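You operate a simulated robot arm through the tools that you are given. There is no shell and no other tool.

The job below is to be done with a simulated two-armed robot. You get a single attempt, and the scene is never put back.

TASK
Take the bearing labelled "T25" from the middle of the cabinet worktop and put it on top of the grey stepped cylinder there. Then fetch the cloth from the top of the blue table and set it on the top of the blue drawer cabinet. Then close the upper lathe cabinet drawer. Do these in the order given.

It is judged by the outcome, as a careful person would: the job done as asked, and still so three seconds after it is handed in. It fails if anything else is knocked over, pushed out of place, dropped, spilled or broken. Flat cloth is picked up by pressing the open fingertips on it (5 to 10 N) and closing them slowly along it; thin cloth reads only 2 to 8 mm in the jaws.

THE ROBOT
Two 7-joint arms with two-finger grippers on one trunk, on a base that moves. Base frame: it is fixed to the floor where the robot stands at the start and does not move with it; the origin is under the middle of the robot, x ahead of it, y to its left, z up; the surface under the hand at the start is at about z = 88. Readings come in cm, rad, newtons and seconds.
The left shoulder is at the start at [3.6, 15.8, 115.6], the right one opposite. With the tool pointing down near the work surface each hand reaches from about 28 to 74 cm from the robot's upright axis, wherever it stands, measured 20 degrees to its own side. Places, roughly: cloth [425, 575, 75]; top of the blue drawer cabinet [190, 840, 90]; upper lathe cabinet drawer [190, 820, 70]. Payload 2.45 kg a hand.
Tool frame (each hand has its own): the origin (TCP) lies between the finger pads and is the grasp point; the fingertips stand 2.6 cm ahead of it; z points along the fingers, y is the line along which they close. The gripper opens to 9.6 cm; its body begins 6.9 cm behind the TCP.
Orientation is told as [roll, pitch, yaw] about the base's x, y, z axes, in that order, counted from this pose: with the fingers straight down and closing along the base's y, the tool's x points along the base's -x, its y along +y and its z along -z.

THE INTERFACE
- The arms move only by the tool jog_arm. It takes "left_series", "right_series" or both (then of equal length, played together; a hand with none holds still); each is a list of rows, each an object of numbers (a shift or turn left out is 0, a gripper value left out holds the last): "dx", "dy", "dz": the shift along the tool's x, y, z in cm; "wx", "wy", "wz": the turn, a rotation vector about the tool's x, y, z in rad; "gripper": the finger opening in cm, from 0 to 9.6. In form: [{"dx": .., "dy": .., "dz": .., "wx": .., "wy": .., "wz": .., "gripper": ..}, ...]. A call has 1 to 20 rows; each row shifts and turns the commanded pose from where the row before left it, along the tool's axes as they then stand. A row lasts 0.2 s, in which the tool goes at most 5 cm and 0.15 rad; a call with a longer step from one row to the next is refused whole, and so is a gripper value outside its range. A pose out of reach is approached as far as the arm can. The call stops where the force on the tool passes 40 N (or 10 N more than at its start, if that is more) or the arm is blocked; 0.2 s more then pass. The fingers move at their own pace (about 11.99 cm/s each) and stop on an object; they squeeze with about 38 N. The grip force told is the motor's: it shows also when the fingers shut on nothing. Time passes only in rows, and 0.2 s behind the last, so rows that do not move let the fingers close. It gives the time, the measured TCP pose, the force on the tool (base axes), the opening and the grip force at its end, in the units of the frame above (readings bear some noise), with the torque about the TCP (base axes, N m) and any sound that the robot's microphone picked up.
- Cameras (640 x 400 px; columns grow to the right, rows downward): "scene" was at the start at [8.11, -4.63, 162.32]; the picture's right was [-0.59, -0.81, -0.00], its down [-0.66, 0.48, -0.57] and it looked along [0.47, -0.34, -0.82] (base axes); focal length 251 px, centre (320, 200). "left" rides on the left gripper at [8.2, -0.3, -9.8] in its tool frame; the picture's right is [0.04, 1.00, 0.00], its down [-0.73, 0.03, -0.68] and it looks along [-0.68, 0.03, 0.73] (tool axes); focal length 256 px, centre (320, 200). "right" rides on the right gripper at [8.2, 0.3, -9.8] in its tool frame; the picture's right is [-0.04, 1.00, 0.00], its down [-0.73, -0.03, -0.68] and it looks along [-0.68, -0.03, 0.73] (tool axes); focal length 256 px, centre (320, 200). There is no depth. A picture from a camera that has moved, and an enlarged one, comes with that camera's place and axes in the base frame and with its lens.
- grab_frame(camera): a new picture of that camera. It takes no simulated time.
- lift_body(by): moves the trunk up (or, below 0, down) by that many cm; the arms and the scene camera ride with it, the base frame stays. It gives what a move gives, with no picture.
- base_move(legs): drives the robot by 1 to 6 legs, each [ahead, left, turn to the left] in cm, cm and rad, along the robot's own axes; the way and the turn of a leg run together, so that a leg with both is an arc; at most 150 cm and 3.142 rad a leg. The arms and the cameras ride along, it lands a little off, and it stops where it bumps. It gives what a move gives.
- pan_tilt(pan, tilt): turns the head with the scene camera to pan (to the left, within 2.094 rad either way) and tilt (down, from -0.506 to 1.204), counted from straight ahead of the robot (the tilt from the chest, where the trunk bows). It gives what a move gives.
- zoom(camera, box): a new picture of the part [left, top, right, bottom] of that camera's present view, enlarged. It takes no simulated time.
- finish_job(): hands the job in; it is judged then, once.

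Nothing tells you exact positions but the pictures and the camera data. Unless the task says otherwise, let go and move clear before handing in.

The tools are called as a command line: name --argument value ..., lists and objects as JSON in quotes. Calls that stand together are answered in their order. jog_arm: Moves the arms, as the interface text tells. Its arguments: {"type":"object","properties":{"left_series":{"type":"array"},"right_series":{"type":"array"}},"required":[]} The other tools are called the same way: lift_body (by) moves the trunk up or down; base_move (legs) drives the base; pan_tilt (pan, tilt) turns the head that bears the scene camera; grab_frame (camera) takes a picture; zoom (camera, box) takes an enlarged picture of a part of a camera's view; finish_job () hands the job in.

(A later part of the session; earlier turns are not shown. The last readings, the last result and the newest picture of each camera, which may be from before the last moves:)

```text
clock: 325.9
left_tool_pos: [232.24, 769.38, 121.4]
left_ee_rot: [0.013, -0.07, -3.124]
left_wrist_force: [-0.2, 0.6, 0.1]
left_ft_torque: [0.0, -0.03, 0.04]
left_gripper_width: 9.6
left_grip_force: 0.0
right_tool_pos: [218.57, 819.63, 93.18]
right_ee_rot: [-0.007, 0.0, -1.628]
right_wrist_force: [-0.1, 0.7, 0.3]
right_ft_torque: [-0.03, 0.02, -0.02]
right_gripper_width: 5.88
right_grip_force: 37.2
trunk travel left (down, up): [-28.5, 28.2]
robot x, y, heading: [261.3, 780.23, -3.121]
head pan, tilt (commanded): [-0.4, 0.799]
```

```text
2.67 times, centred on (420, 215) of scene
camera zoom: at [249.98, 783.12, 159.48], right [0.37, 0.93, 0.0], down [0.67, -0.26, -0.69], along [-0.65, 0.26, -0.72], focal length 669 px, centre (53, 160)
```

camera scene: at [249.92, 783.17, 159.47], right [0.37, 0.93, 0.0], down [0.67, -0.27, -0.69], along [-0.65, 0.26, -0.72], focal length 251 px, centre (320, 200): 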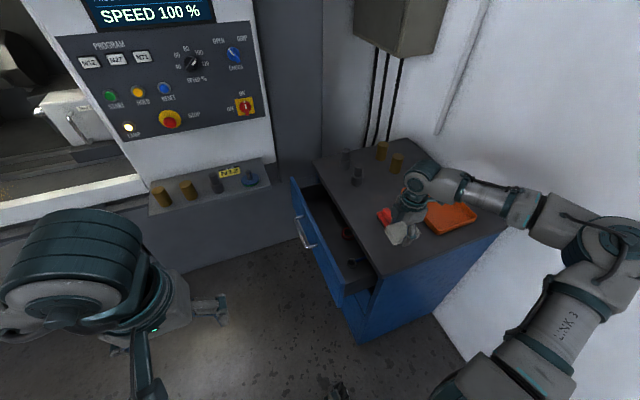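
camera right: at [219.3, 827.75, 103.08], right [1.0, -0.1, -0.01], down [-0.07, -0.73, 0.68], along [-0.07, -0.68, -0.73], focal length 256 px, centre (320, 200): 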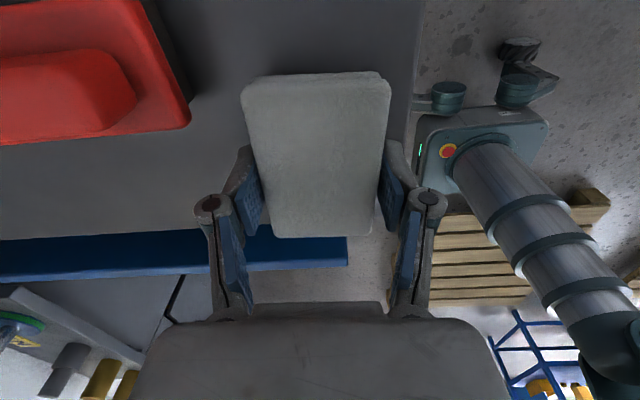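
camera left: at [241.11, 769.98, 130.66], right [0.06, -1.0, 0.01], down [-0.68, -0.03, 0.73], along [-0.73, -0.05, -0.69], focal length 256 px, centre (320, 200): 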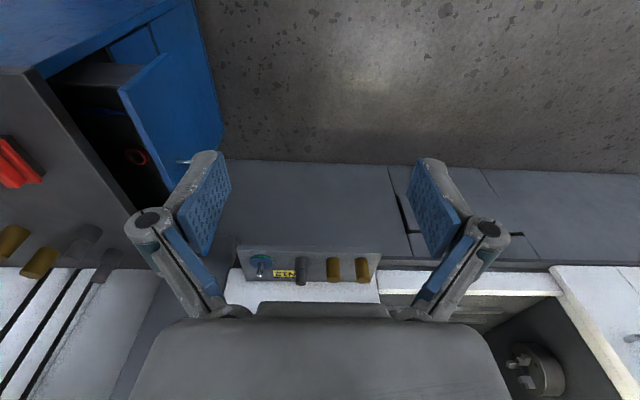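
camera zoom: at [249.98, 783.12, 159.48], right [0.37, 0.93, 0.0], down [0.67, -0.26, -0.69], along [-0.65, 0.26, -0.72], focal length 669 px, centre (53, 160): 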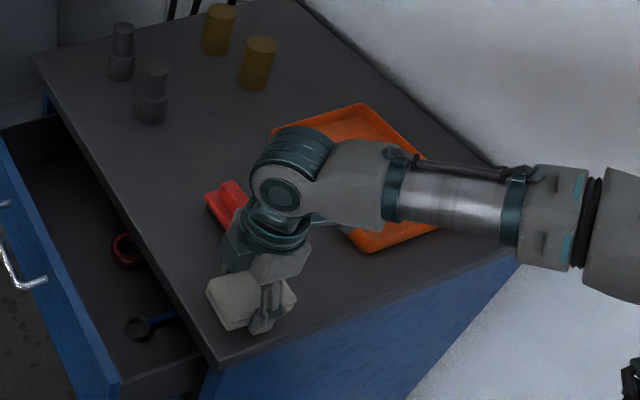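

Placement spot looks good: about 2–3 cm margins to the edges and clear of the red object. Lowering slowly until contact.

jog_arm --right_series '[{"dz": 0.25}, {"dz": 0.25}, {"dz": 0.25}, {"dz": 0.25}, {"dz": 0.25}, {"dz": 0.2}, {}]'

jog_arm --right_series '[{"dz": 0.15}, {"dz": 0.15}, {"dz": 0.15}, {}]'

```text
clock: 327.3
left_tool_pos: [232.71, 769.24, 121.56]
left_ee_rot: [0.011, -0.072, -3.123]
left_wrist_force: [-1.1, -0.3, 0.5]
left_ft_torque: [0.01, 0.02, 0.03]
left_gripper_width: 9.61
left_grip_force: 0.1
right_tool_pos: [218.64, 819.37, 92.29]
right_ee_rot: [-0.015, 0.001, -1.626]
right_wrist_force: [9.4, 0.8, 19.6]
right_ft_torque: [-0.19, -0.88, 0.04]
right_gripper_width: 5.9
right_grip_force: 38.5
trunk travel left (down, up): [-28.5, 28.2]
robot x, y, heading: [261.83, 780.0, -3.121]
head pan, tilt (commanded): [-0.4, 0.799]
stopped in row 7 (right hand): the force on the tool passed its limit at 42 N (the readings are from after the stop); the commanded pose is now the measured one
```

```text
clock: 327.9
left_tool_pos: [232.82, 769.28, 121.59]
left_ee_rot: [0.011, -0.072, -3.127]
left_wrist_force: [0.0, -0.1, -0.6]
left_ft_torque: [-0.01, 0.0, -0.01]
left_gripper_width: 9.6
left_grip_force: 0.2
right_tool_pos: [218.42, 819.5, 92.28]
right_ee_rot: [-0.022, 0.003, -1.625]
right_wrist_force: [13.3, 0.7, 24.2]
right_ft_torque: [-0.28, -1.16, 0.12]
right_gripper_width: 5.88
right_grip_force: 37.9
trunk travel left (down, up): [-28.5, 28.2]
robot x, y, heading: [261.83, 779.4, -3.119]
head pan, tilt (commanded): [-0.4, 0.799]
stopped in row 2 (right hand): the force on the tool passed its limit at 43 N (the readings are from after the stop); the commanded pose is now the measured one
```

Contact reached at TCP≈92.3. Easing up slightly to reduce the press, then looking before release.

jog_arm --right_series '[{"dz": -0.15}, {"dz": -0.1}, {}]'

grab_frame --camera "right"

zoom --camera "scene" --box '[330, 180, 450, 290]'

```text
clock: 328.7
left_tool_pos: [232.52, 769.18, 121.59]
left_ee_rot: [0.012, -0.07, -3.123]
left_wrist_force: [-0.7, 0.2, -0.9]
left_ft_torque: [0.01, 0.02, 0.03]
left_gripper_width: 9.63
left_grip_force: 0.1
right_tool_pos: [218.42, 819.52, 92.34]
right_ee_rot: [-0.021, 0.002, -1.628]
right_wrist_force: [3.3, -3.4, 7.7]
right_ft_torque: [-0.12, -0.34, -0.12]
right_gripper_width: 5.88
right_grip_force: 38.4
trunk travel left (down, up): [-28.5, 28.2]
robot x, y, heading: [261.41, 779.73, -3.118]
head pan, tilt (commanded): [-0.4, 0.799]
```

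```text
taken
camera right: at [219.23, 827.68, 102.25], right [1.0, -0.09, -0.02], down [-0.06, -0.73, 0.68], along [-0.08, -0.67, -0.74], focal length 256 px, centre (320, 200)
```

right: 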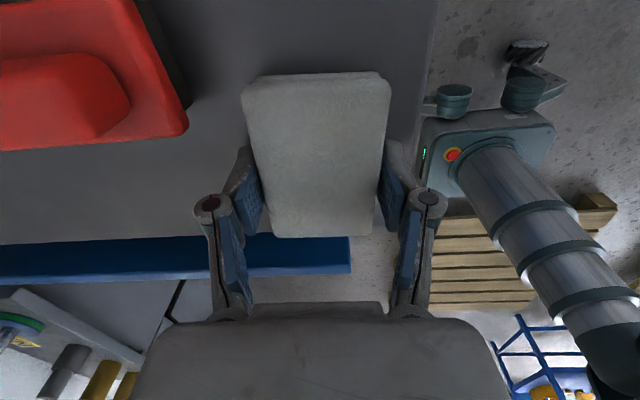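

```text
3.64 times, centred on (390, 235) of scene
camera zoom: at [250.11, 782.89, 159.49], right [0.37, 0.93, 0.0], down [0.67, -0.26, -0.7], along [-0.65, 0.26, -0.72], focal length 912 px, centre (66, 73)
```

zoom: 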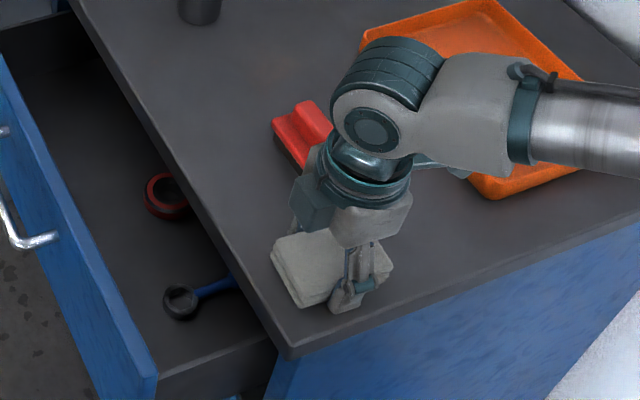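

The cloth rests on the cabinet top with all corners inside the edges. Releasing gradually.

jog_arm --right_series '[{"gripper": 6.0}, {"gripper": 6.2}, {"gripper": 6.4}, {"gripper": 6.7}, {"gripper": 7.0}, {"gripper": 7.3}, {}]'

grab_frame --camera "right"

zoom --camera "scene" --box '[330, 180, 450, 290]'

```text
clock: 330.3
left_tool_pos: [232.68, 769.41, 121.6]
left_ee_rot: [0.014, -0.071, -3.124]
left_wrist_force: [-0.3, -0.4, -0.6]
left_ft_torque: [-0.02, -0.02, -0.01]
left_gripper_width: 9.59
left_grip_force: 0.2
right_tool_pos: [218.26, 819.54, 92.23]
right_ee_rot: [-0.02, 0.0, -1.628]
right_wrist_force: [-0.2, -0.7, 0.5]
right_ft_torque: [-0.01, 0.01, 0.02]
right_gripper_width: 7.32
right_grip_force: 0.1
trunk travel left (down, up): [-28.5, 28.2]
robot x, y, heading: [261.49, 779.8, -3.117]
head pan, tilt (commanded): [-0.4, 0.799]
```

```text
taken
camera right: at [219.21, 827.76, 102.22], right [1.0, -0.09, -0.02], down [-0.06, -0.73, 0.68], along [-0.08, -0.67, -0.73], focal length 256 px, centre (320, 200)
```

right: 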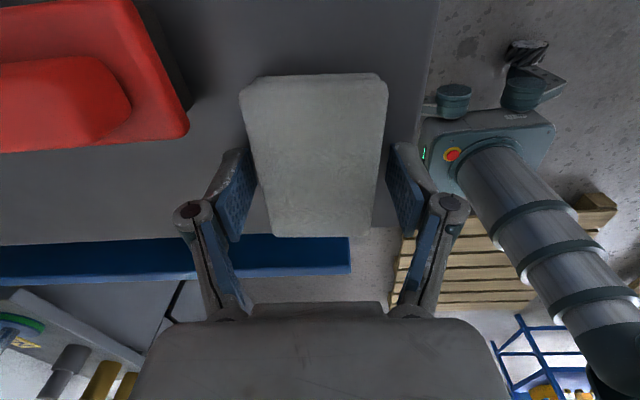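

```text
3.64 times, centred on (390, 235) of scene
camera zoom: at [249.96, 783.14, 159.48], right [0.37, 0.93, 0.0], down [0.67, -0.27, -0.69], along [-0.65, 0.26, -0.72], focal length 912 px, centre (66, 73)
```

zoom: 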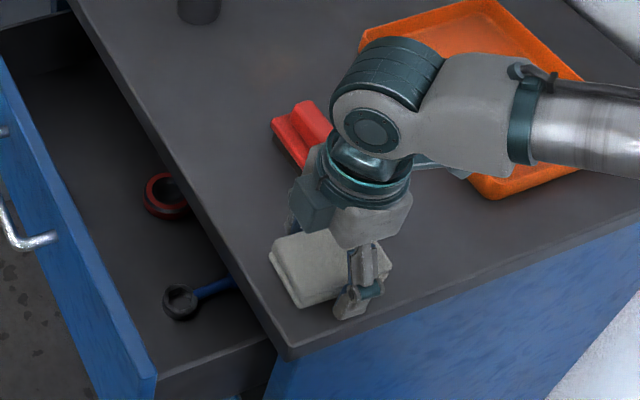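

The cloth is released and lying on the cabinet top. Raising the hand straight up.

jog_arm --right_series '[{"dz": -0.3}, {"dz": -0.6}, {"dz": -0.9}, {"dz": -1.1}, {"dz": -1.1}, {"dz": -1.1}, {"dz": -1.1}, {"dz": -1.1}, {"dz": -1.1}, {"dz": -1.1}, {"dz": -1.1}, {"dz": -1.1}, {"dz": -0.9}, {"dz": -0.6}]'

grab_frame --camera "right"

grab_frame --camera "scene"

```text
clock: 333.3
left_tool_pos: [232.6, 769.27, 121.61]
left_ee_rot: [0.012, -0.073, -3.125]
left_wrist_force: [-1.0, 0.3, 0.0]
left_ft_torque: [-0.03, 0.02, 0.0]
left_gripper_width: 9.59
left_grip_force: 0.1
right_tool_pos: [218.64, 819.35, 105.6]
right_ee_rot: [-0.021, 0.002, -1.626]
right_wrist_force: [0.4, 0.1, 0.9]
right_ft_torque: [0.0, -0.02, 0.01]
right_gripper_width: 7.31
right_grip_force: 0.0
trunk travel left (down, up): [-28.5, 28.2]
robot x, y, heading: [261.3, 779.59, -3.118]
head pan, tilt (commanded): [-0.4, 0.799]
```

```text
taken
camera right: at [219.49, 827.61, 115.45], right [1.0, -0.09, -0.02], down [-0.06, -0.73, 0.68], along [-0.08, -0.67, -0.73], focal length 256 px, centre (320, 200)
```

right: 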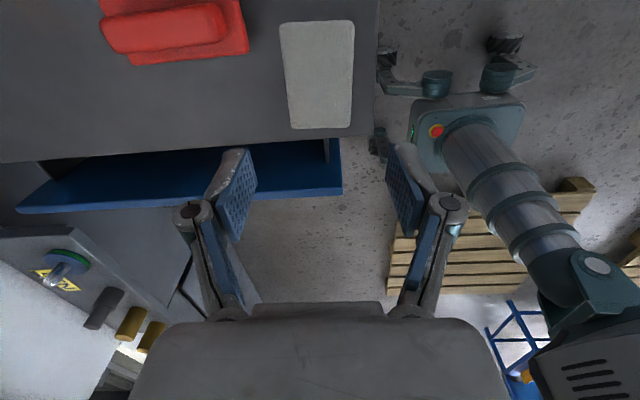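

```text
taken
camera scene: at [249.98, 783.12, 159.48], right [0.37, 0.93, 0.0], down [0.67, -0.27, -0.69], along [-0.65, 0.26, -0.72], focal length 251 px, centre (320, 200)
```

scene: 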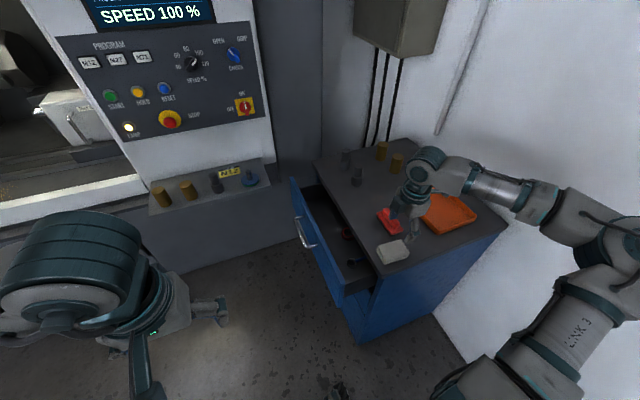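

The cloth is in place on the cabinet top. Now for the drawer (open ~10 cm, panel top z≈84, at y≈804): I'll bring the right hand out in front of the drawer (clear of it) and move the left hand aside.

jog_arm --left_series '[{"dy": 0.8}, {"dy": 0.8}, {"dy": 0.8}, {"dy": 0.8}, {"dy": 0.8}, {"dy": 0.8}, {"dy": 0.8}, {"dy": 0.8}, {"dy": 0.8}, {"dy": 0.8}, {"dy": 0.8}, {"dy": 0.8}, {"dy": 0.8}, {"dy": 0.8}, {"dy": 0.8}, {"dy": 0.8}, {"dy": 0.8}, {"dy": 0.8}]' --right_series '[{"dx": -2.0, "dy": -0.11, "dz": -0.17}, {"dx": -2.0, "dy": -0.11, "dz": -0.17}, {"dx": -2.0, "dy": -0.11, "dz": -0.17}, {"dx": -2.0, "dy": -0.11, "dz": -0.17}, {"dx": -2.0, "dy": -0.11, "dz": -0.17}, {"dx": -2.0, "dy": -0.11, "dz": -0.17}, {"dx": -2.0, "dy": -0.11, "dz": -0.17}, {"dx": -2.0, "dy": -0.11, "dz": -0.17}, {"dx": -2.0, "dy": -0.11, "dz": -0.17}, {"dx": -2.0, "dy": -0.11, "dz": -0.17}, {"dx": -2.0, "dy": -0.11, "dz": -0.17}, {"dx": -2.0, "dy": -0.11, "dz": -0.17}, {"dx": -2.0, "dy": -0.11, "dz": -0.17}, {"dx": -2.0, "dy": -0.11, "dz": -0.17}, {"dx": -2.0, "dy": -0.11, "dz": -0.17}, {"dx": -2.0, "dy": -0.11, "dz": -0.17}, {"dx": -2.0, "dy": -0.11, "dz": -0.17}, {"dx": -2.0, "dy": -0.11, "dz": -0.17}]'

grab_frame --camera "scene"

zoom --camera "scene" --box '[270, 130, 520, 350]'

```text
clock: 337.1
left_tool_pos: [233.0, 754.62, 121.65]
left_ee_rot: [0.012, -0.073, -3.126]
left_wrist_force: [-0.5, 0.4, -0.7]
left_ft_torque: [0.01, 0.01, 0.03]
left_gripper_width: 9.6
left_grip_force: 0.0
right_tool_pos: [215.51, 790.11, 108.03]
right_ee_rot: [-0.02, 0.004, -1.627]
right_wrist_force: [-0.1, 0.2, 0.0]
right_ft_torque: [-0.01, 0.01, 0.0]
right_gripper_width: 7.28
right_grip_force: 0.1
right hand out of reach, approached as far as the arm can: row 15, 16, 17, 18
trunk travel left (down, up): [-28.5, 28.2]
robot x, y, heading: [261.22, 779.81, -3.112]
head pan, tilt (commanded): [-0.4, 0.799]
```

```text
taken
camera scene: at [250.02, 782.69, 159.5], right [0.37, 0.93, 0.0], down [0.67, -0.26, -0.7], along [-0.65, 0.26, -0.72], focal length 251 px, centre (320, 200)
```

scene: 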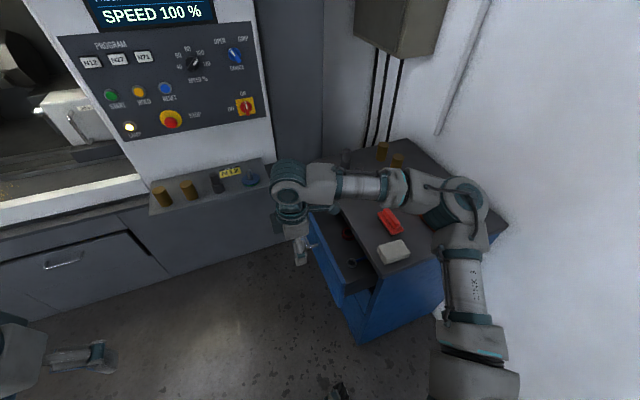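

```text
1.82 times, centred on (395, 240) of scene
camera zoom: at [250.02, 782.69, 159.5], right [0.37, 0.93, 0.0], down [0.67, -0.26, -0.7], along [-0.65, 0.26, -0.72], focal length 456 px, centre (184, 127)
```

zoom: 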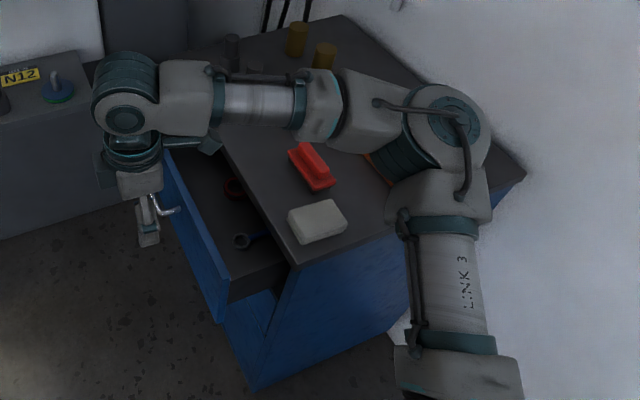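

The right arm can't work across its body here, so I'll reposition: tuck the right hand, raise the trunk a bit, and move to stand in front of the drawer facing it (+y) so the left hand can push it closed.

jog_arm --right_series '[{"dx": 1.36, "dy": 0.92, "dz": -0.58}, {"dx": 1.36, "dy": 0.92, "dz": -0.58}, {"dx": 1.36, "dy": 0.92, "dz": -0.58}, {"dx": 1.36, "dy": 0.92, "dz": -0.58}, {"dx": 1.36, "dy": 0.92, "dz": -0.58}, {"dx": 1.36, "dy": 0.92, "dz": -0.58}, {"dx": 1.36, "dy": 0.92, "dz": -0.58}, {"dx": 1.36, "dy": 0.92, "dz": -0.58}, {"dx": 1.36, "dy": 0.92, "dz": -0.58}, {"dx": 1.36, "dy": 0.92, "dz": -0.58}, {"dx": 1.36, "dy": 0.92, "dz": -0.58}, {"dx": 1.36, "dy": 0.92, "dz": -0.58}, {}, {}]'

lift_body --by 6

base_move --legs '[[-25, 0, 0], [0, 0, 0.28]]'

pan_tilt --pan 0.0 --tilt 0.8

grab_frame --camera "scene"

```text
clock: 340.1
left_tool_pos: [232.88, 754.87, 121.64]
left_ee_rot: [0.013, -0.072, -3.125]
left_wrist_force: [1.5, 0.3, 0.1]
left_ft_torque: [-0.02, 0.0, 0.01]
left_gripper_width: 9.58
left_grip_force: 0.1
right_tool_pos: [227.63, 805.9, 114.86]
right_ee_rot: [-0.02, 0.004, -1.627]
right_wrist_force: [0.2, 0.3, 0.7]
right_ft_torque: [0.01, 0.0, 0.02]
right_gripper_width: 7.3
right_grip_force: 0.0
trunk travel left (down, up): [-28.5, 28.2]
robot x, y, heading: [261.84, 780.03, -3.127]
head pan, tilt (commanded): [-0.4, 0.799]
```

```text
clock: 341.1
left_tool_pos: [232.88, 754.88, 127.67]
left_ee_rot: [0.014, -0.07, -3.124]
left_wrist_force: [0.1, -0.8, -0.8]
left_ft_torque: [0.01, 0.0, 0.0]
left_gripper_width: 9.6
left_grip_force: 0.1
right_tool_pos: [227.4, 806.0, 120.76]
right_ee_rot: [-0.02, 0.004, -1.625]
right_wrist_force: [-0.8, 0.1, 0.1]
right_ft_torque: [0.02, -0.01, -0.03]
right_gripper_width: 7.3
right_grip_force: 0.2
trunk travel left (down, up): [-34.5, 22.2]
robot x, y, heading: [261.65, 780.29, -3.119]
head pan, tilt (commanded): [-0.4, 0.799]
```

```text
clock: 343.9
left_tool_pos: [266.17, 748.89, 127.78]
left_ee_rot: [0.014, -0.072, -2.844]
left_wrist_force: [-0.2, 0.2, 0.7]
left_ft_torque: [-0.01, 0.01, 0.0]
left_gripper_width: 9.58
left_grip_force: 0.0
right_tool_pos: [246.81, 796.45, 120.82]
right_ee_rot: [-0.021, 0.001, -1.347]
right_wrist_force: [-0.6, 0.6, -0.5]
right_ft_torque: [0.0, -0.01, 0.0]
right_gripper_width: 7.32
right_grip_force: 0.0
trunk travel left (down, up): [-34.5, 22.2]
robot x, y, heading: [286.72, 780.6, -2.838]
head pan, tilt (commanded): [-0.4, 0.799]
```

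```text
clock: 344.7
left_tool_pos: [266.47, 748.59, 127.76]
left_ee_rot: [0.014, -0.073, -2.844]
left_wrist_force: [0.4, 0.1, 0.5]
left_ft_torque: [-0.01, 0.01, 0.02]
left_gripper_width: 9.6
left_grip_force: 0.1
right_tool_pos: [246.86, 796.22, 120.8]
right_ee_rot: [-0.024, 0.004, -1.346]
right_wrist_force: [-0.3, 0.4, -0.9]
right_ft_torque: [-0.01, 0.0, -0.02]
right_gripper_width: 7.31
right_grip_force: 0.0
trunk travel left (down, up): [-34.5, 22.2]
robot x, y, heading: [286.54, 780.69, -2.834]
head pan, tilt (commanded): [0.0, 0.799]
```

```text
taken
camera scene: at [278.07, 777.98, 165.54], right [-0.3, 0.95, 0.0], down [0.69, 0.21, -0.7], along [-0.66, -0.21, -0.72], focal length 251 px, centre (320, 200)
```

scene: 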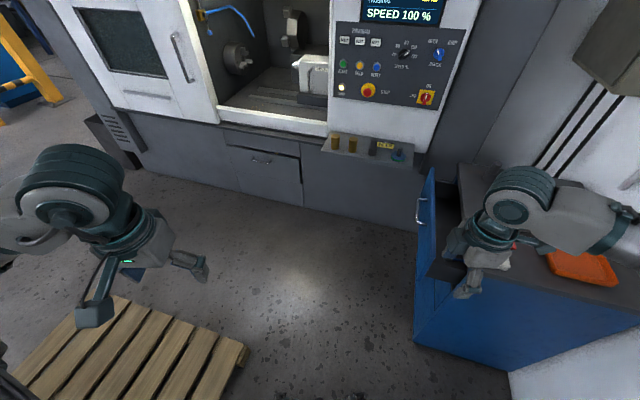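

The path is clear. Driving ahead 61 cm and turning right to face the cabinet front.

base_move --legs '[[61, 0, 0], [0, 0, -1.876]]'

pan_tilt --pan 0.3 --tilt 0.85

grab_frame --camera "scene"

grab_frame --camera "left"

```text
clock: 352.7
left_tool_pos: [203.82, 791.93, 127.78]
left_ee_rot: [0.013, -0.076, 1.545]
left_wrist_force: [0.1, 0.6, -0.3]
left_ft_torque: [0.0, 0.01, 0.01]
left_gripper_width: 9.59
left_grip_force: 0.0
right_tool_pos: [255.11, 795.04, 121.05]
right_ee_rot: [-0.022, 0.003, 3.045]
right_wrist_force: [-0.7, 0.5, -0.9]
right_ft_torque: [0.0, 0.03, 0.05]
right_gripper_width: 7.3
right_grip_force: 0.1
trunk travel left (down, up): [-34.5, 22.2]
robot x, y, heading: [227.38, 762.54, 1.55]
head pan, tilt (commanded): [0.0, 0.799]
```

```text
clock: 353.5
left_tool_pos: [203.78, 791.85, 127.78]
left_ee_rot: [0.013, -0.076, 1.545]
left_wrist_force: [0.2, -1.0, 0.0]
left_ft_torque: [-0.02, 0.0, 0.05]
left_gripper_width: 9.6
left_grip_force: 0.0
right_tool_pos: [254.96, 795.06, 120.97]
right_ee_rot: [-0.023, 0.003, 3.045]
right_wrist_force: [-0.2, -0.7, 0.2]
right_ft_torque: [0.0, 0.0, 0.02]
right_gripper_width: 7.27
right_grip_force: 0.0
trunk travel left (down, up): [-34.5, 22.2]
robot x, y, heading: [227.54, 762.54, 1.548]
head pan, tilt (commanded): [0.3, 0.85]
```

```text
taken
camera scene: at [225.56, 771.16, 165.14], right [0.96, 0.27, 0.0], down [0.21, -0.72, -0.66], along [-0.18, 0.63, -0.75], focal length 251 px, centre (320, 200)
```

scene: 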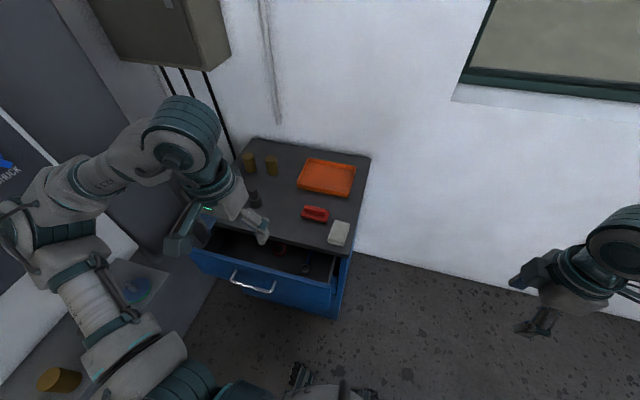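

```text
taken
camera left: at [203.95, 782.92, 137.02], right [-1.0, -0.01, 0.01], down [0.0, 0.68, 0.73], along [-0.02, 0.73, -0.68], focal length 256 px, centre (320, 200)
```

left: 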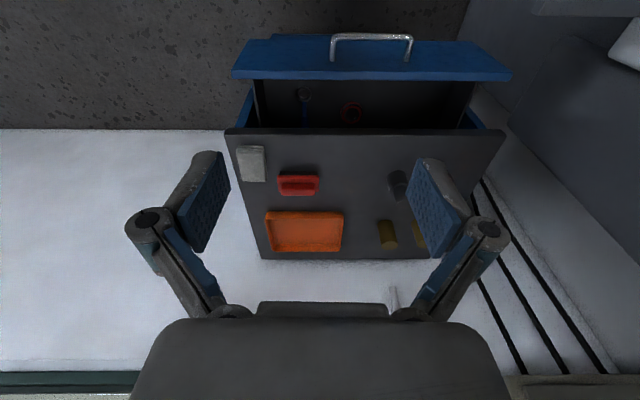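

I'm in front of the open drawer (panel outer face at y≈803, x 165–220, top z≈84; handle x 182–200). I'll lower the trunk 8 cm, close the left gripper, and tilt the left hand forward so its fingertips lead for pushing.

lift_body --by -8

jog_arm --left_series '[{"wy": -0.053, "dy": -0.5, "gripper": 0}, {"wy": -0.053, "dy": -0.5}, {"wy": -0.053, "dy": -0.5}, {"wy": -0.053, "dy": -0.5}, {"wy": -0.053, "dy": -0.5}, {"wy": -0.053, "dy": -0.5}, {"wy": -0.053, "dy": -0.5}, {"wy": -0.053, "dy": -0.5}, {"wy": -0.053, "dy": -0.5}, {"wy": -0.053, "dy": -0.5}, {}]'

grab_frame --camera "left"

grab_frame --camera "scene"

```text
clock: 354.7
left_tool_pos: [203.7, 791.65, 119.93]
left_ee_rot: [0.014, -0.076, 1.544]
left_wrist_force: [1.3, 0.2, 0.2]
left_ft_torque: [0.02, 0.03, -0.01]
left_gripper_width: 9.57
left_grip_force: 0.1
right_tool_pos: [254.99, 794.98, 113.01]
right_ee_rot: [-0.026, 0.002, 3.045]
right_wrist_force: [0.2, -0.1, -0.2]
right_ft_torque: [0.02, -0.02, 0.0]
right_gripper_width: 7.3
right_grip_force: 0.1
trunk travel left (down, up): [-26.5, 30.2]
robot x, y, heading: [227.59, 762.7, 1.545]
head pan, tilt (commanded): [0.3, 0.85]
```

```text
clock: 357.1
left_tool_pos: [208.84, 791.72, 119.68]
left_ee_rot: [0.015, -0.605, 1.535]
left_wrist_force: [-0.6, -0.5, -0.3]
left_ft_torque: [0.01, -0.02, -0.04]
left_gripper_width: 0.02
left_grip_force: 28.7
right_tool_pos: [255.1, 794.98, 112.91]
right_ee_rot: [-0.024, 0.004, 3.043]
right_wrist_force: [-0.9, -0.7, 0.2]
right_ft_torque: [-0.04, -0.01, 0.03]
right_gripper_width: 7.29
right_grip_force: 0.0
trunk travel left (down, up): [-26.5, 30.2]
robot x, y, heading: [227.41, 762.46, 1.544]
head pan, tilt (commanded): [0.3, 0.85]
```

```text
taken
camera left: at [208.8, 779.39, 123.18], right [-1.0, -0.01, -0.01], down [-0.01, 0.22, 0.98], along [0.0, 0.98, -0.22], focal length 256 px, centre (320, 200)
```

left: 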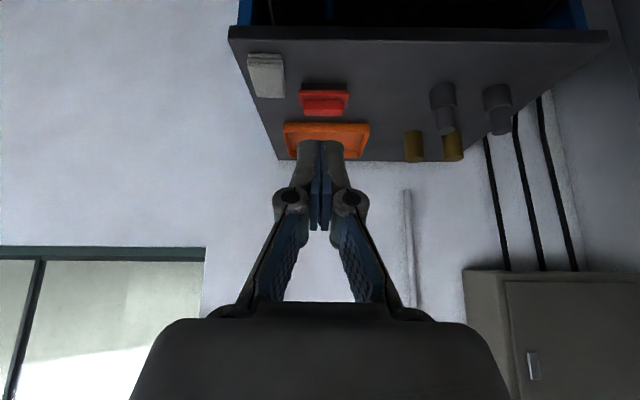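

```text
taken
camera scene: at [225.68, 775.35, 157.05], right [0.96, 0.28, 0.0], down [0.21, -0.72, -0.66], along [-0.18, 0.63, -0.75], focal length 251 px, centre (320, 200)
```

scene: 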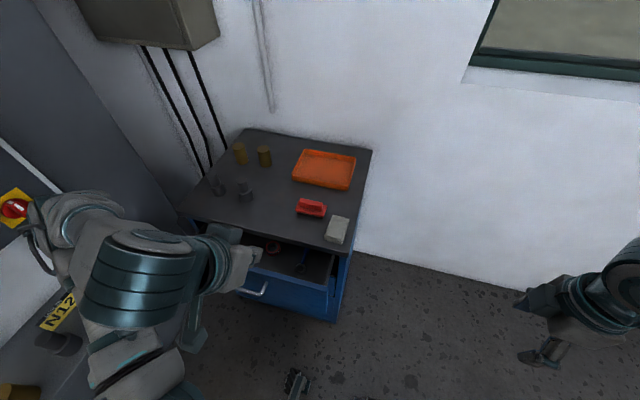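

The tilt works. Now descending in front of the drawer panel (staying ~6 cm clear of it), first half.

jog_arm --left_series '[{"dx": 1.067, "dz": 1.675}, {"dx": 1.067, "dz": 1.675}, {"dx": 1.067, "dz": 1.675}, {"dx": 1.067, "dz": 1.675}, {"dx": 1.067, "dz": 1.675}, {"dx": 1.067, "dz": 1.675}, {"dx": 1.067, "dz": 1.675}, {"dx": 1.067, "dz": 1.675}, {"dx": 1.067, "dz": 1.675}, {"dx": 1.067, "dz": 1.675}, {"dx": 1.067, "dz": 1.675}, {"dx": 1.067, "dz": 1.675}, {}]'

grab_frame --camera "left"

grab_frame --camera "scene"

```text
clock: 359.9
left_tool_pos: [211.12, 801.3, 104.87]
left_ee_rot: [0.018, -0.605, 1.537]
left_wrist_force: [0.7, -0.4, -0.5]
left_ft_torque: [-0.05, -0.04, 0.02]
left_gripper_width: 0.01
left_grip_force: 28.6
left hand out of reach, approached as far as the arm can: row 3, 4, 5, 6, 7, 8, 9, 10, 11, 12
right_tool_pos: [255.03, 794.97, 113.05]
right_ee_rot: [-0.024, 0.003, 3.045]
right_wrist_force: [-0.2, -0.1, 0.4]
right_ft_torque: [0.0, 0.0, 0.0]
right_gripper_width: 7.29
right_grip_force: 0.0
trunk travel left (down, up): [-26.5, 30.2]
robot x, y, heading: [227.51, 762.44, 1.55]
head pan, tilt (commanded): [0.3, 0.85]
```

```text
taken
camera left: at [211.25, 789.04, 108.32], right [-1.0, -0.01, -0.01], down [-0.01, 0.22, 0.98], along [-0.01, 0.98, -0.22], focal length 256 px, centre (320, 200)
```

left: 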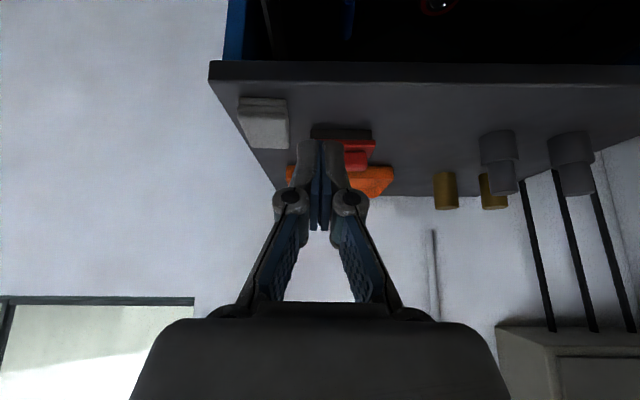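

```text
taken
camera scene: at [225.7, 775.37, 157.05], right [0.96, 0.28, 0.0], down [0.21, -0.72, -0.66], along [-0.18, 0.63, -0.75], focal length 251 px, centre (320, 200)
```

scene: 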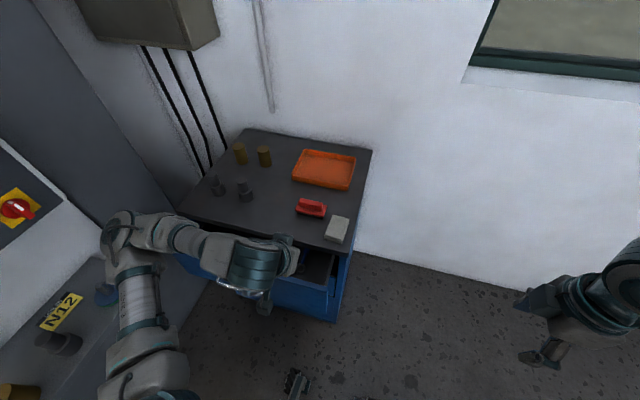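

The near-body region isn't reachable with the tilted hand, so I'll back the robot up 14 cm (pallet clearance is fine) and then descend.

base_move --legs '[[-14, 0, 0]]'

pan_tilt --pan 0.3 --tilt 0.85

grab_frame --camera "left"

```text
clock: 361.2
left_tool_pos: [210.83, 787.62, 104.87]
left_ee_rot: [0.016, -0.604, 1.537]
left_wrist_force: [-0.2, 0.5, -0.4]
left_ft_torque: [-0.01, 0.0, -0.01]
left_gripper_width: 0.0
left_grip_force: 28.2
right_tool_pos: [254.89, 781.21, 112.93]
right_ee_rot: [-0.022, 0.003, 3.043]
right_wrist_force: [-0.5, 0.3, 0.0]
right_ft_torque: [0.02, -0.01, -0.01]
right_gripper_width: 7.29
right_grip_force: 0.1
trunk travel left (down, up): [-26.5, 30.2]
robot x, y, heading: [227.57, 748.15, 1.549]
head pan, tilt (commanded): [0.3, 0.85]
```

```text
clock: 361.8
left_tool_pos: [211.0, 787.26, 105.08]
left_ee_rot: [0.016, -0.608, 1.536]
left_wrist_force: [0.1, 0.3, -0.8]
left_ft_torque: [-0.02, 0.01, 0.01]
left_gripper_width: 0.0
left_grip_force: 28.8
right_tool_pos: [254.84, 780.88, 113.12]
right_ee_rot: [-0.027, 0.003, 3.043]
right_wrist_force: [0.3, 0.6, 0.0]
right_ft_torque: [-0.02, -0.02, -0.02]
right_gripper_width: 7.32
right_grip_force: 0.0
trunk travel left (down, up): [-26.5, 30.2]
robot x, y, heading: [227.05, 748.48, 1.547]
head pan, tilt (commanded): [0.3, 0.85]
```

```text
taken
camera left: at [210.96, 774.96, 108.42], right [-1.0, -0.01, -0.01], down [-0.01, 0.22, 0.98], along [-0.01, 0.98, -0.22], focal length 256 px, centre (320, 200)
```

left: 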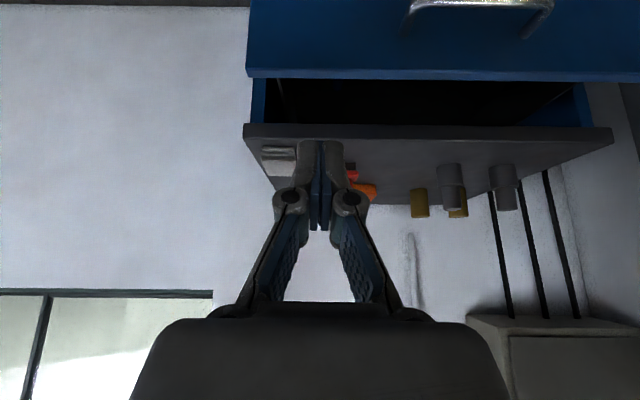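

Better distance now. Descending in front of the panel to z≈80.

jog_arm --left_series '[{"dx": 0.786, "dy": 0.06, "dz": 1.356}, {"dx": 0.786, "dy": 0.06, "dz": 1.356}, {"dx": 0.786, "dy": 0.06, "dz": 1.356}, {"dx": 0.786, "dy": 0.06, "dz": 1.356}, {"dx": 0.786, "dy": 0.06, "dz": 1.356}, {"dx": 0.786, "dy": 0.06, "dz": 1.356}, {"dx": 0.786, "dy": 0.06, "dz": 1.356}, {"dx": 0.786, "dy": 0.06, "dz": 1.356}, {"dx": 0.786, "dy": 0.06, "dz": 1.356}, {"dx": 0.786, "dy": 0.06, "dz": 1.356}, {"dx": 0.786, "dy": 0.06, "dz": 1.356}, {"dx": 0.786, "dy": 0.06, "dz": 1.356}, {"dx": 0.786, "dy": 0.06, "dz": 1.356}, {"dx": 0.786, "dy": 0.06, "dz": 1.356}, {"dx": 0.786, "dy": 0.06, "dz": 1.356}, {"dx": 0.786, "dy": 0.06, "dz": 1.356}, {}]'

grab_frame --camera "left"

grab_frame --camera "scene"

```text
clock: 365.4
left_tool_pos: [210.21, 791.44, 80.89]
left_ee_rot: [0.014, -0.605, 1.535]
left_wrist_force: [-0.2, -0.2, 0.5]
left_ft_torque: [0.03, 0.02, 0.02]
left_gripper_width: 0.0
left_grip_force: 28.4
left hand out of reach, approached as far as the arm can: row 1, 2, 3, 4, 6
right_tool_pos: [254.86, 780.84, 113.16]
right_ee_rot: [-0.025, 0.002, 3.042]
right_wrist_force: [0.0, -0.1, 0.8]
right_ft_torque: [-0.01, 0.01, -0.02]
right_gripper_width: 7.28
right_grip_force: 0.0
trunk travel left (down, up): [-26.5, 30.2]
robot x, y, heading: [227.05, 748.75, 1.551]
head pan, tilt (commanded): [0.3, 0.85]
```

```text
taken
camera left: at [210.24, 779.23, 84.27], right [-1.0, -0.01, -0.01], down [-0.01, 0.22, 0.98], along [-0.01, 0.98, -0.22], focal length 256 px, centre (320, 200)
```

left: 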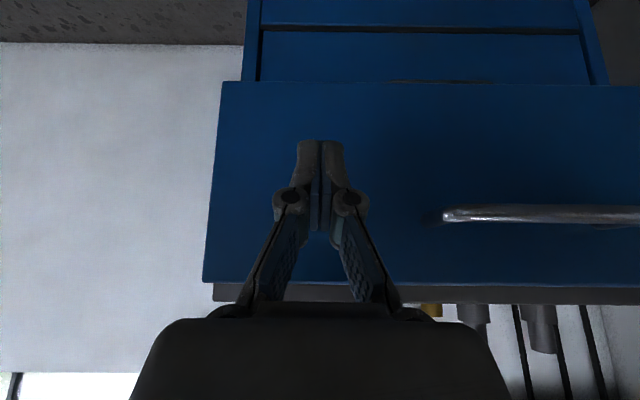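

```text
taken
camera scene: at [225.4, 761.57, 157.04], right [0.96, 0.28, 0.0], down [0.21, -0.72, -0.66], along [-0.18, 0.63, -0.75], focal length 251 px, centre (320, 200)
```

scene: 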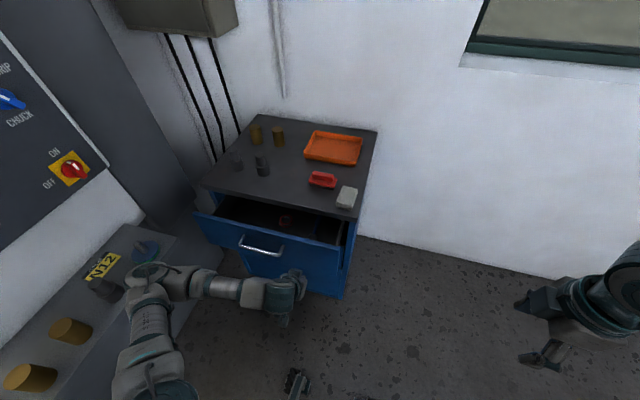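

The hand is in front of the panel, right of the handle. Pushing forward (+y) toward the panel in gentle steps.

jog_arm --left_series '[{"dx": -0.576, "dz": 0.398}, {"dx": -0.576, "dz": 0.398}, {"dx": -0.576, "dz": 0.398}, {"dx": -0.576, "dz": 0.398}, {"dx": -0.576, "dz": 0.398}, {"dx": -0.576, "dz": 0.398}, {"dx": -0.576, "dz": 0.398}, {"dx": -0.576, "dz": 0.398}, {"dx": -0.576, "dz": 0.398}, {"dx": -0.576, "dz": 0.398}, {"dx": -0.576, "dz": 0.398}, {"dx": -0.576, "dz": 0.398}, {"dx": -0.576, "dz": 0.398}, {"dx": -0.576, "dz": 0.398}, {}]'

grab_frame --camera "left"

grab_frame --camera "scene"

```text
clock: 368.6
left_tool_pos: [210.47, 801.45, 80.73]
left_ee_rot: [0.016, -0.607, 1.535]
left_wrist_force: [-1.9, -2.0, 0.2]
left_ft_torque: [-0.08, -0.02, 0.05]
left_gripper_width: 0.0
left_grip_force: 28.7
right_tool_pos: [254.91, 780.85, 113.1]
right_ee_rot: [-0.027, 0.004, 3.044]
right_wrist_force: [-0.5, 0.8, 1.4]
right_ft_torque: [0.03, -0.04, 0.0]
right_gripper_width: 7.32
right_grip_force: 0.1
trunk travel left (down, up): [-26.5, 30.2]
robot x, y, heading: [227.54, 748.51, 1.546]
head pan, tilt (commanded): [0.3, 0.85]
```

```text
taken
camera left: at [210.6, 789.2, 84.18], right [-1.0, -0.01, -0.01], down [-0.01, 0.22, 0.98], along [0.0, 0.98, -0.22], focal length 256 px, centre (320, 200)
```

left: 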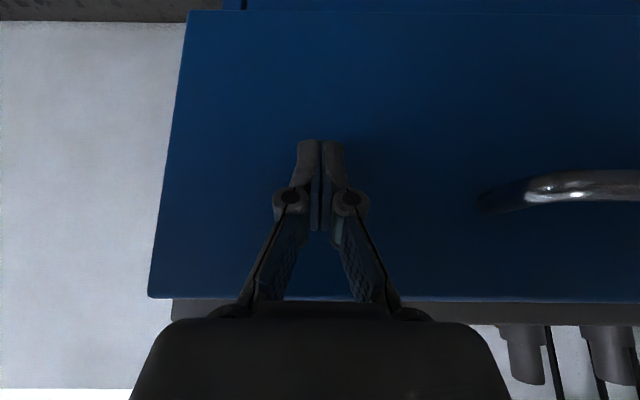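

```text
taken
camera scene: at [225.37, 761.59, 157.04], right [0.96, 0.28, 0.0], down [0.21, -0.72, -0.66], along [-0.18, 0.63, -0.75], focal length 251 px, centre (320, 200)
```

scene: 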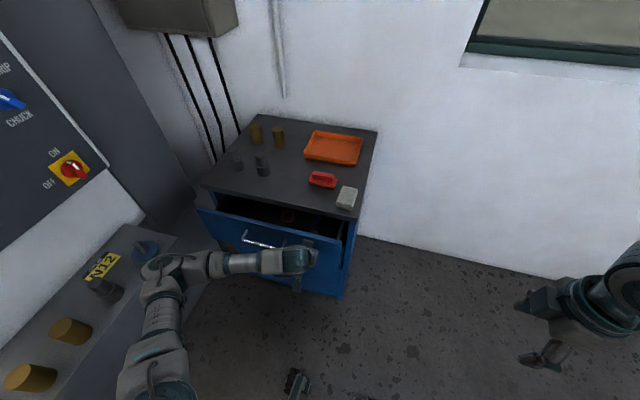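

Light contact with the panel (about 2 N). Continuing to push.

jog_arm --left_series '[{"dx": -0.494, "dz": 0.341}, {"dx": -0.494, "dz": 0.341}, {"dx": -0.494, "dz": 0.341}, {"dx": -0.494, "dz": 0.341}, {"dx": -0.494, "dz": 0.341}, {"dx": -0.494, "dz": 0.341}, {"dx": -0.494, "dz": 0.341}, {"dx": -0.494, "dz": 0.341}, {"dx": -0.494, "dz": 0.341}, {"dx": -0.494, "dz": 0.341}, {}]'

grab_frame --camera "scene"

grab_frame --camera "left"

```text
clock: 371.0
left_tool_pos: [210.66, 807.4, 80.83]
left_ee_rot: [0.016, -0.607, 1.535]
left_wrist_force: [-0.1, -0.7, 0.3]
left_ft_torque: [0.0, -0.01, 0.03]
left_gripper_width: 0.0
left_grip_force: 28.3
right_tool_pos: [254.84, 780.94, 113.02]
right_ee_rot: [-0.026, 0.003, 3.043]
right_wrist_force: [0.9, 0.5, -0.1]
right_ft_torque: [0.01, -0.03, 0.02]
right_gripper_width: 7.28
right_grip_force: 0.1
trunk travel left (down, up): [-26.5, 30.2]
robot x, y, heading: [227.43, 748.93, 1.548]
head pan, tilt (commanded): [0.3, 0.85]
```

```text
taken
camera scene: at [225.46, 761.62, 157.04], right [0.96, 0.28, 0.0], down [0.21, -0.72, -0.66], along [-0.18, 0.63, -0.75], focal length 251 px, centre (320, 200)
```

scene: 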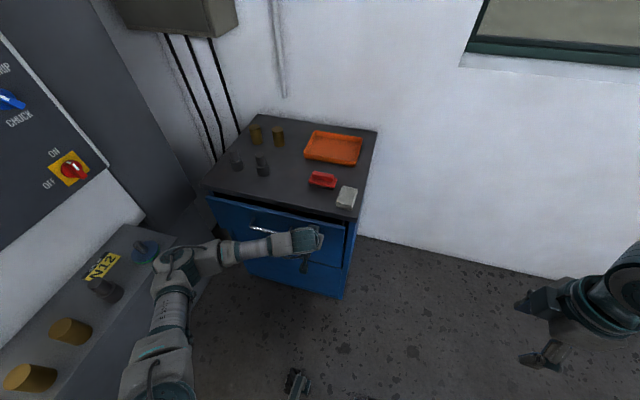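

```text
taken
camera left: at [210.75, 795.11, 84.18], right [-1.0, -0.01, -0.01], down [-0.01, 0.22, 0.98], along [-0.01, 0.98, -0.22], focal length 256 px, centre (320, 200)
```

left: 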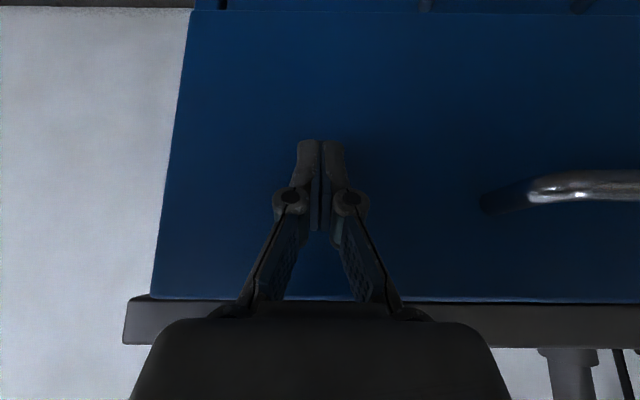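

The drawer is sliding in smoothly; a few cm remain. Continuing in small steps.

jog_arm --left_series '[{"dx": -0.411, "dz": 0.284}, {"dx": -0.411, "dz": 0.284}, {"dx": -0.411, "dz": 0.284}, {"dx": -0.411, "dz": 0.284}, {}]'

zoom --camera "scene" --box '[190, 150, 390, 310]'

grab_frame --camera "left"

```text
clock: 372.2
left_tool_pos: [210.82, 809.4, 80.97]
left_ee_rot: [0.016, -0.607, 1.537]
left_wrist_force: [0.3, -0.1, -0.9]
left_ft_torque: [-0.01, -0.02, 0.02]
left_gripper_width: 0.02
left_grip_force: 29.0
right_tool_pos: [254.86, 780.83, 113.16]
right_ee_rot: [-0.026, 0.003, 3.042]
right_wrist_force: [1.2, 0.4, 0.3]
right_ft_torque: [-0.01, -0.01, 0.03]
right_gripper_width: 7.3
right_grip_force: 0.1
trunk travel left (down, up): [-26.5, 30.2]
robot x, y, heading: [227.57, 748.34, 1.553]
head pan, tilt (commanded): [0.3, 0.85]
```

```text
2.50 times, centred on (290, 230) of scene
camera zoom: at [225.4, 761.65, 157.04], right [0.96, 0.28, 0.0], down [0.21, -0.72, -0.66], along [-0.18, 0.63, -0.75], focal length 627 px, centre (395, 125)
```

zoom: 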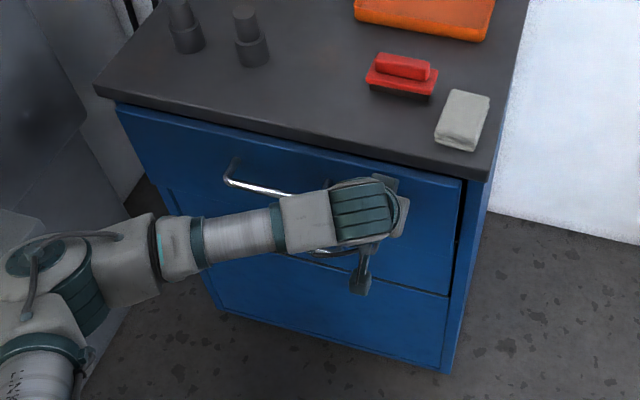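

```text
taken
camera left: at [210.81, 797.15, 84.25], right [-1.0, -0.01, -0.01], down [-0.01, 0.21, 0.98], along [0.0, 0.98, -0.21], focal length 256 px, centre (320, 200)
```

left: 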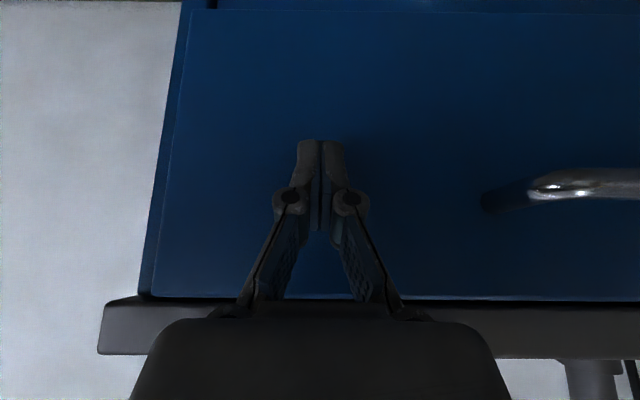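

Nearly closed. Continuing in small steps until I feel it seat.

jog_arm --left_series '[{"dx": -0.288, "dz": 0.199}, {"dx": -0.288, "dz": 0.199}, {"dx": -0.288, "dz": 0.199}, {}]'

zoom --camera "scene" --box '[190, 150, 390, 310]'

```text
clock: 373.2
left_tool_pos: [210.64, 810.44, 80.8]
left_ee_rot: [0.015, -0.606, 1.537]
left_wrist_force: [-0.3, -3.9, -0.8]
left_ft_torque: [-0.02, 0.0, 0.02]
left_gripper_width: 0.0
left_grip_force: 28.1
right_tool_pos: [254.73, 780.92, 113.01]
right_ee_rot: [-0.026, 0.003, 3.042]
right_wrist_force: [-0.3, -0.7, 0.2]
right_ft_torque: [-0.01, -0.01, 0.0]
right_gripper_width: 7.32
right_grip_force: 0.2
trunk travel left (down, up): [-26.5, 30.2]
robot x, y, heading: [227.4, 748.63, 1.551]
head pan, tilt (commanded): [0.3, 0.85]
```

```text
2.50 times, centred on (290, 230) of scene
camera zoom: at [225.42, 761.62, 157.04], right [0.96, 0.28, 0.0], down [0.21, -0.72, -0.66], along [-0.18, 0.63, -0.75], focal length 627 px, centre (395, 125)
```

zoom: 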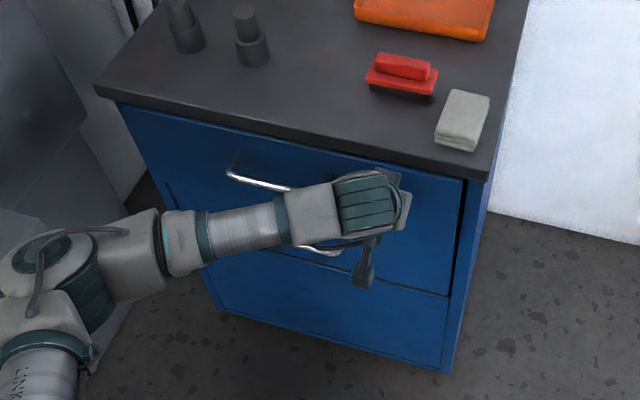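

jog_arm --left_series '[{"dx": -0.206, "dz": 0.142}, {"dx": -0.206, "dz": 0.142}, {}]'

jog_arm --left_series '[{"dx": -0.206, "dz": 0.142}, {"dx": -0.206, "dz": 0.142}, {}]'

zoom --camera "scene" --box '[190, 150, 390, 310]'

grab_frame --camera "left"

```text
clock: 374.0
left_tool_pos: [210.69, 811.06, 80.86]
left_ee_rot: [0.016, -0.609, 1.536]
left_wrist_force: [1.1, -1.8, 0.0]
left_ft_torque: [-0.04, -0.01, 0.0]
left_gripper_width: 0.01
left_grip_force: 28.5
right_tool_pos: [254.8, 780.9, 113.1]
right_ee_rot: [-0.026, 0.002, 3.041]
right_wrist_force: [-0.4, -0.2, 0.7]
right_ft_torque: [0.04, 0.02, -0.04]
right_gripper_width: 7.31
right_grip_force: 0.1
trunk travel left (down, up): [-26.5, 30.2]
robot x, y, heading: [227.27, 748.48, 1.547]
head pan, tilt (commanded): [0.3, 0.85]
```

```text
clock: 374.8
left_tool_pos: [210.83, 811.6, 80.84]
left_ee_rot: [0.015, -0.608, 1.537]
left_wrist_force: [-0.3, 0.1, -0.2]
left_ft_torque: [0.01, 0.03, 0.01]
left_gripper_width: 0.02
left_grip_force: 28.1
right_tool_pos: [254.75, 780.76, 112.98]
right_ee_rot: [-0.026, 0.003, 3.042]
right_wrist_force: [-0.6, 0.4, 0.0]
right_ft_torque: [0.02, -0.02, -0.02]
right_gripper_width: 7.3
right_grip_force: 0.1
trunk travel left (down, up): [-26.5, 30.2]
robot x, y, heading: [227.26, 748.82, 1.55]
head pan, tilt (commanded): [0.3, 0.85]
```

```text
2.50 times, centred on (290, 230) of scene
camera zoom: at [225.43, 761.67, 157.04], right [0.96, 0.28, 0.0], down [0.21, -0.72, -0.66], along [-0.18, 0.63, -0.75], focal length 627 px, centre (395, 125)
```

zoom: 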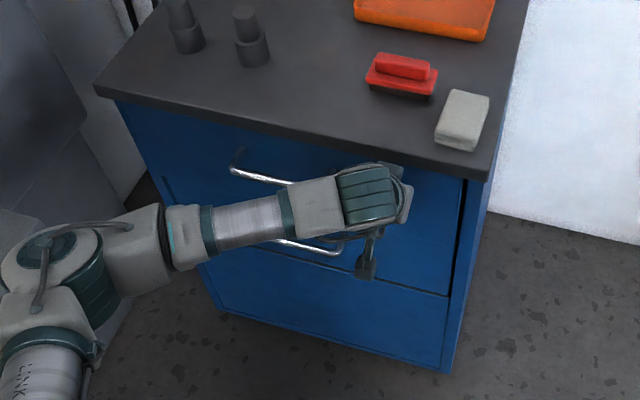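

```text
taken
camera left: at [210.85, 799.22, 84.25], right [-1.0, -0.01, -0.01], down [-0.01, 0.22, 0.98], along [-0.01, 0.98, -0.22], focal length 256 px, centre (320, 200)
```

left: 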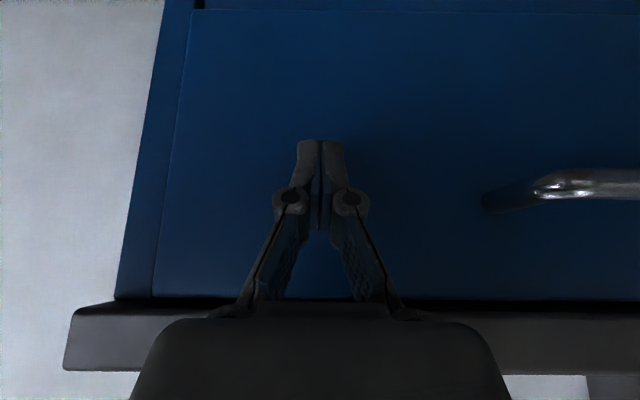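

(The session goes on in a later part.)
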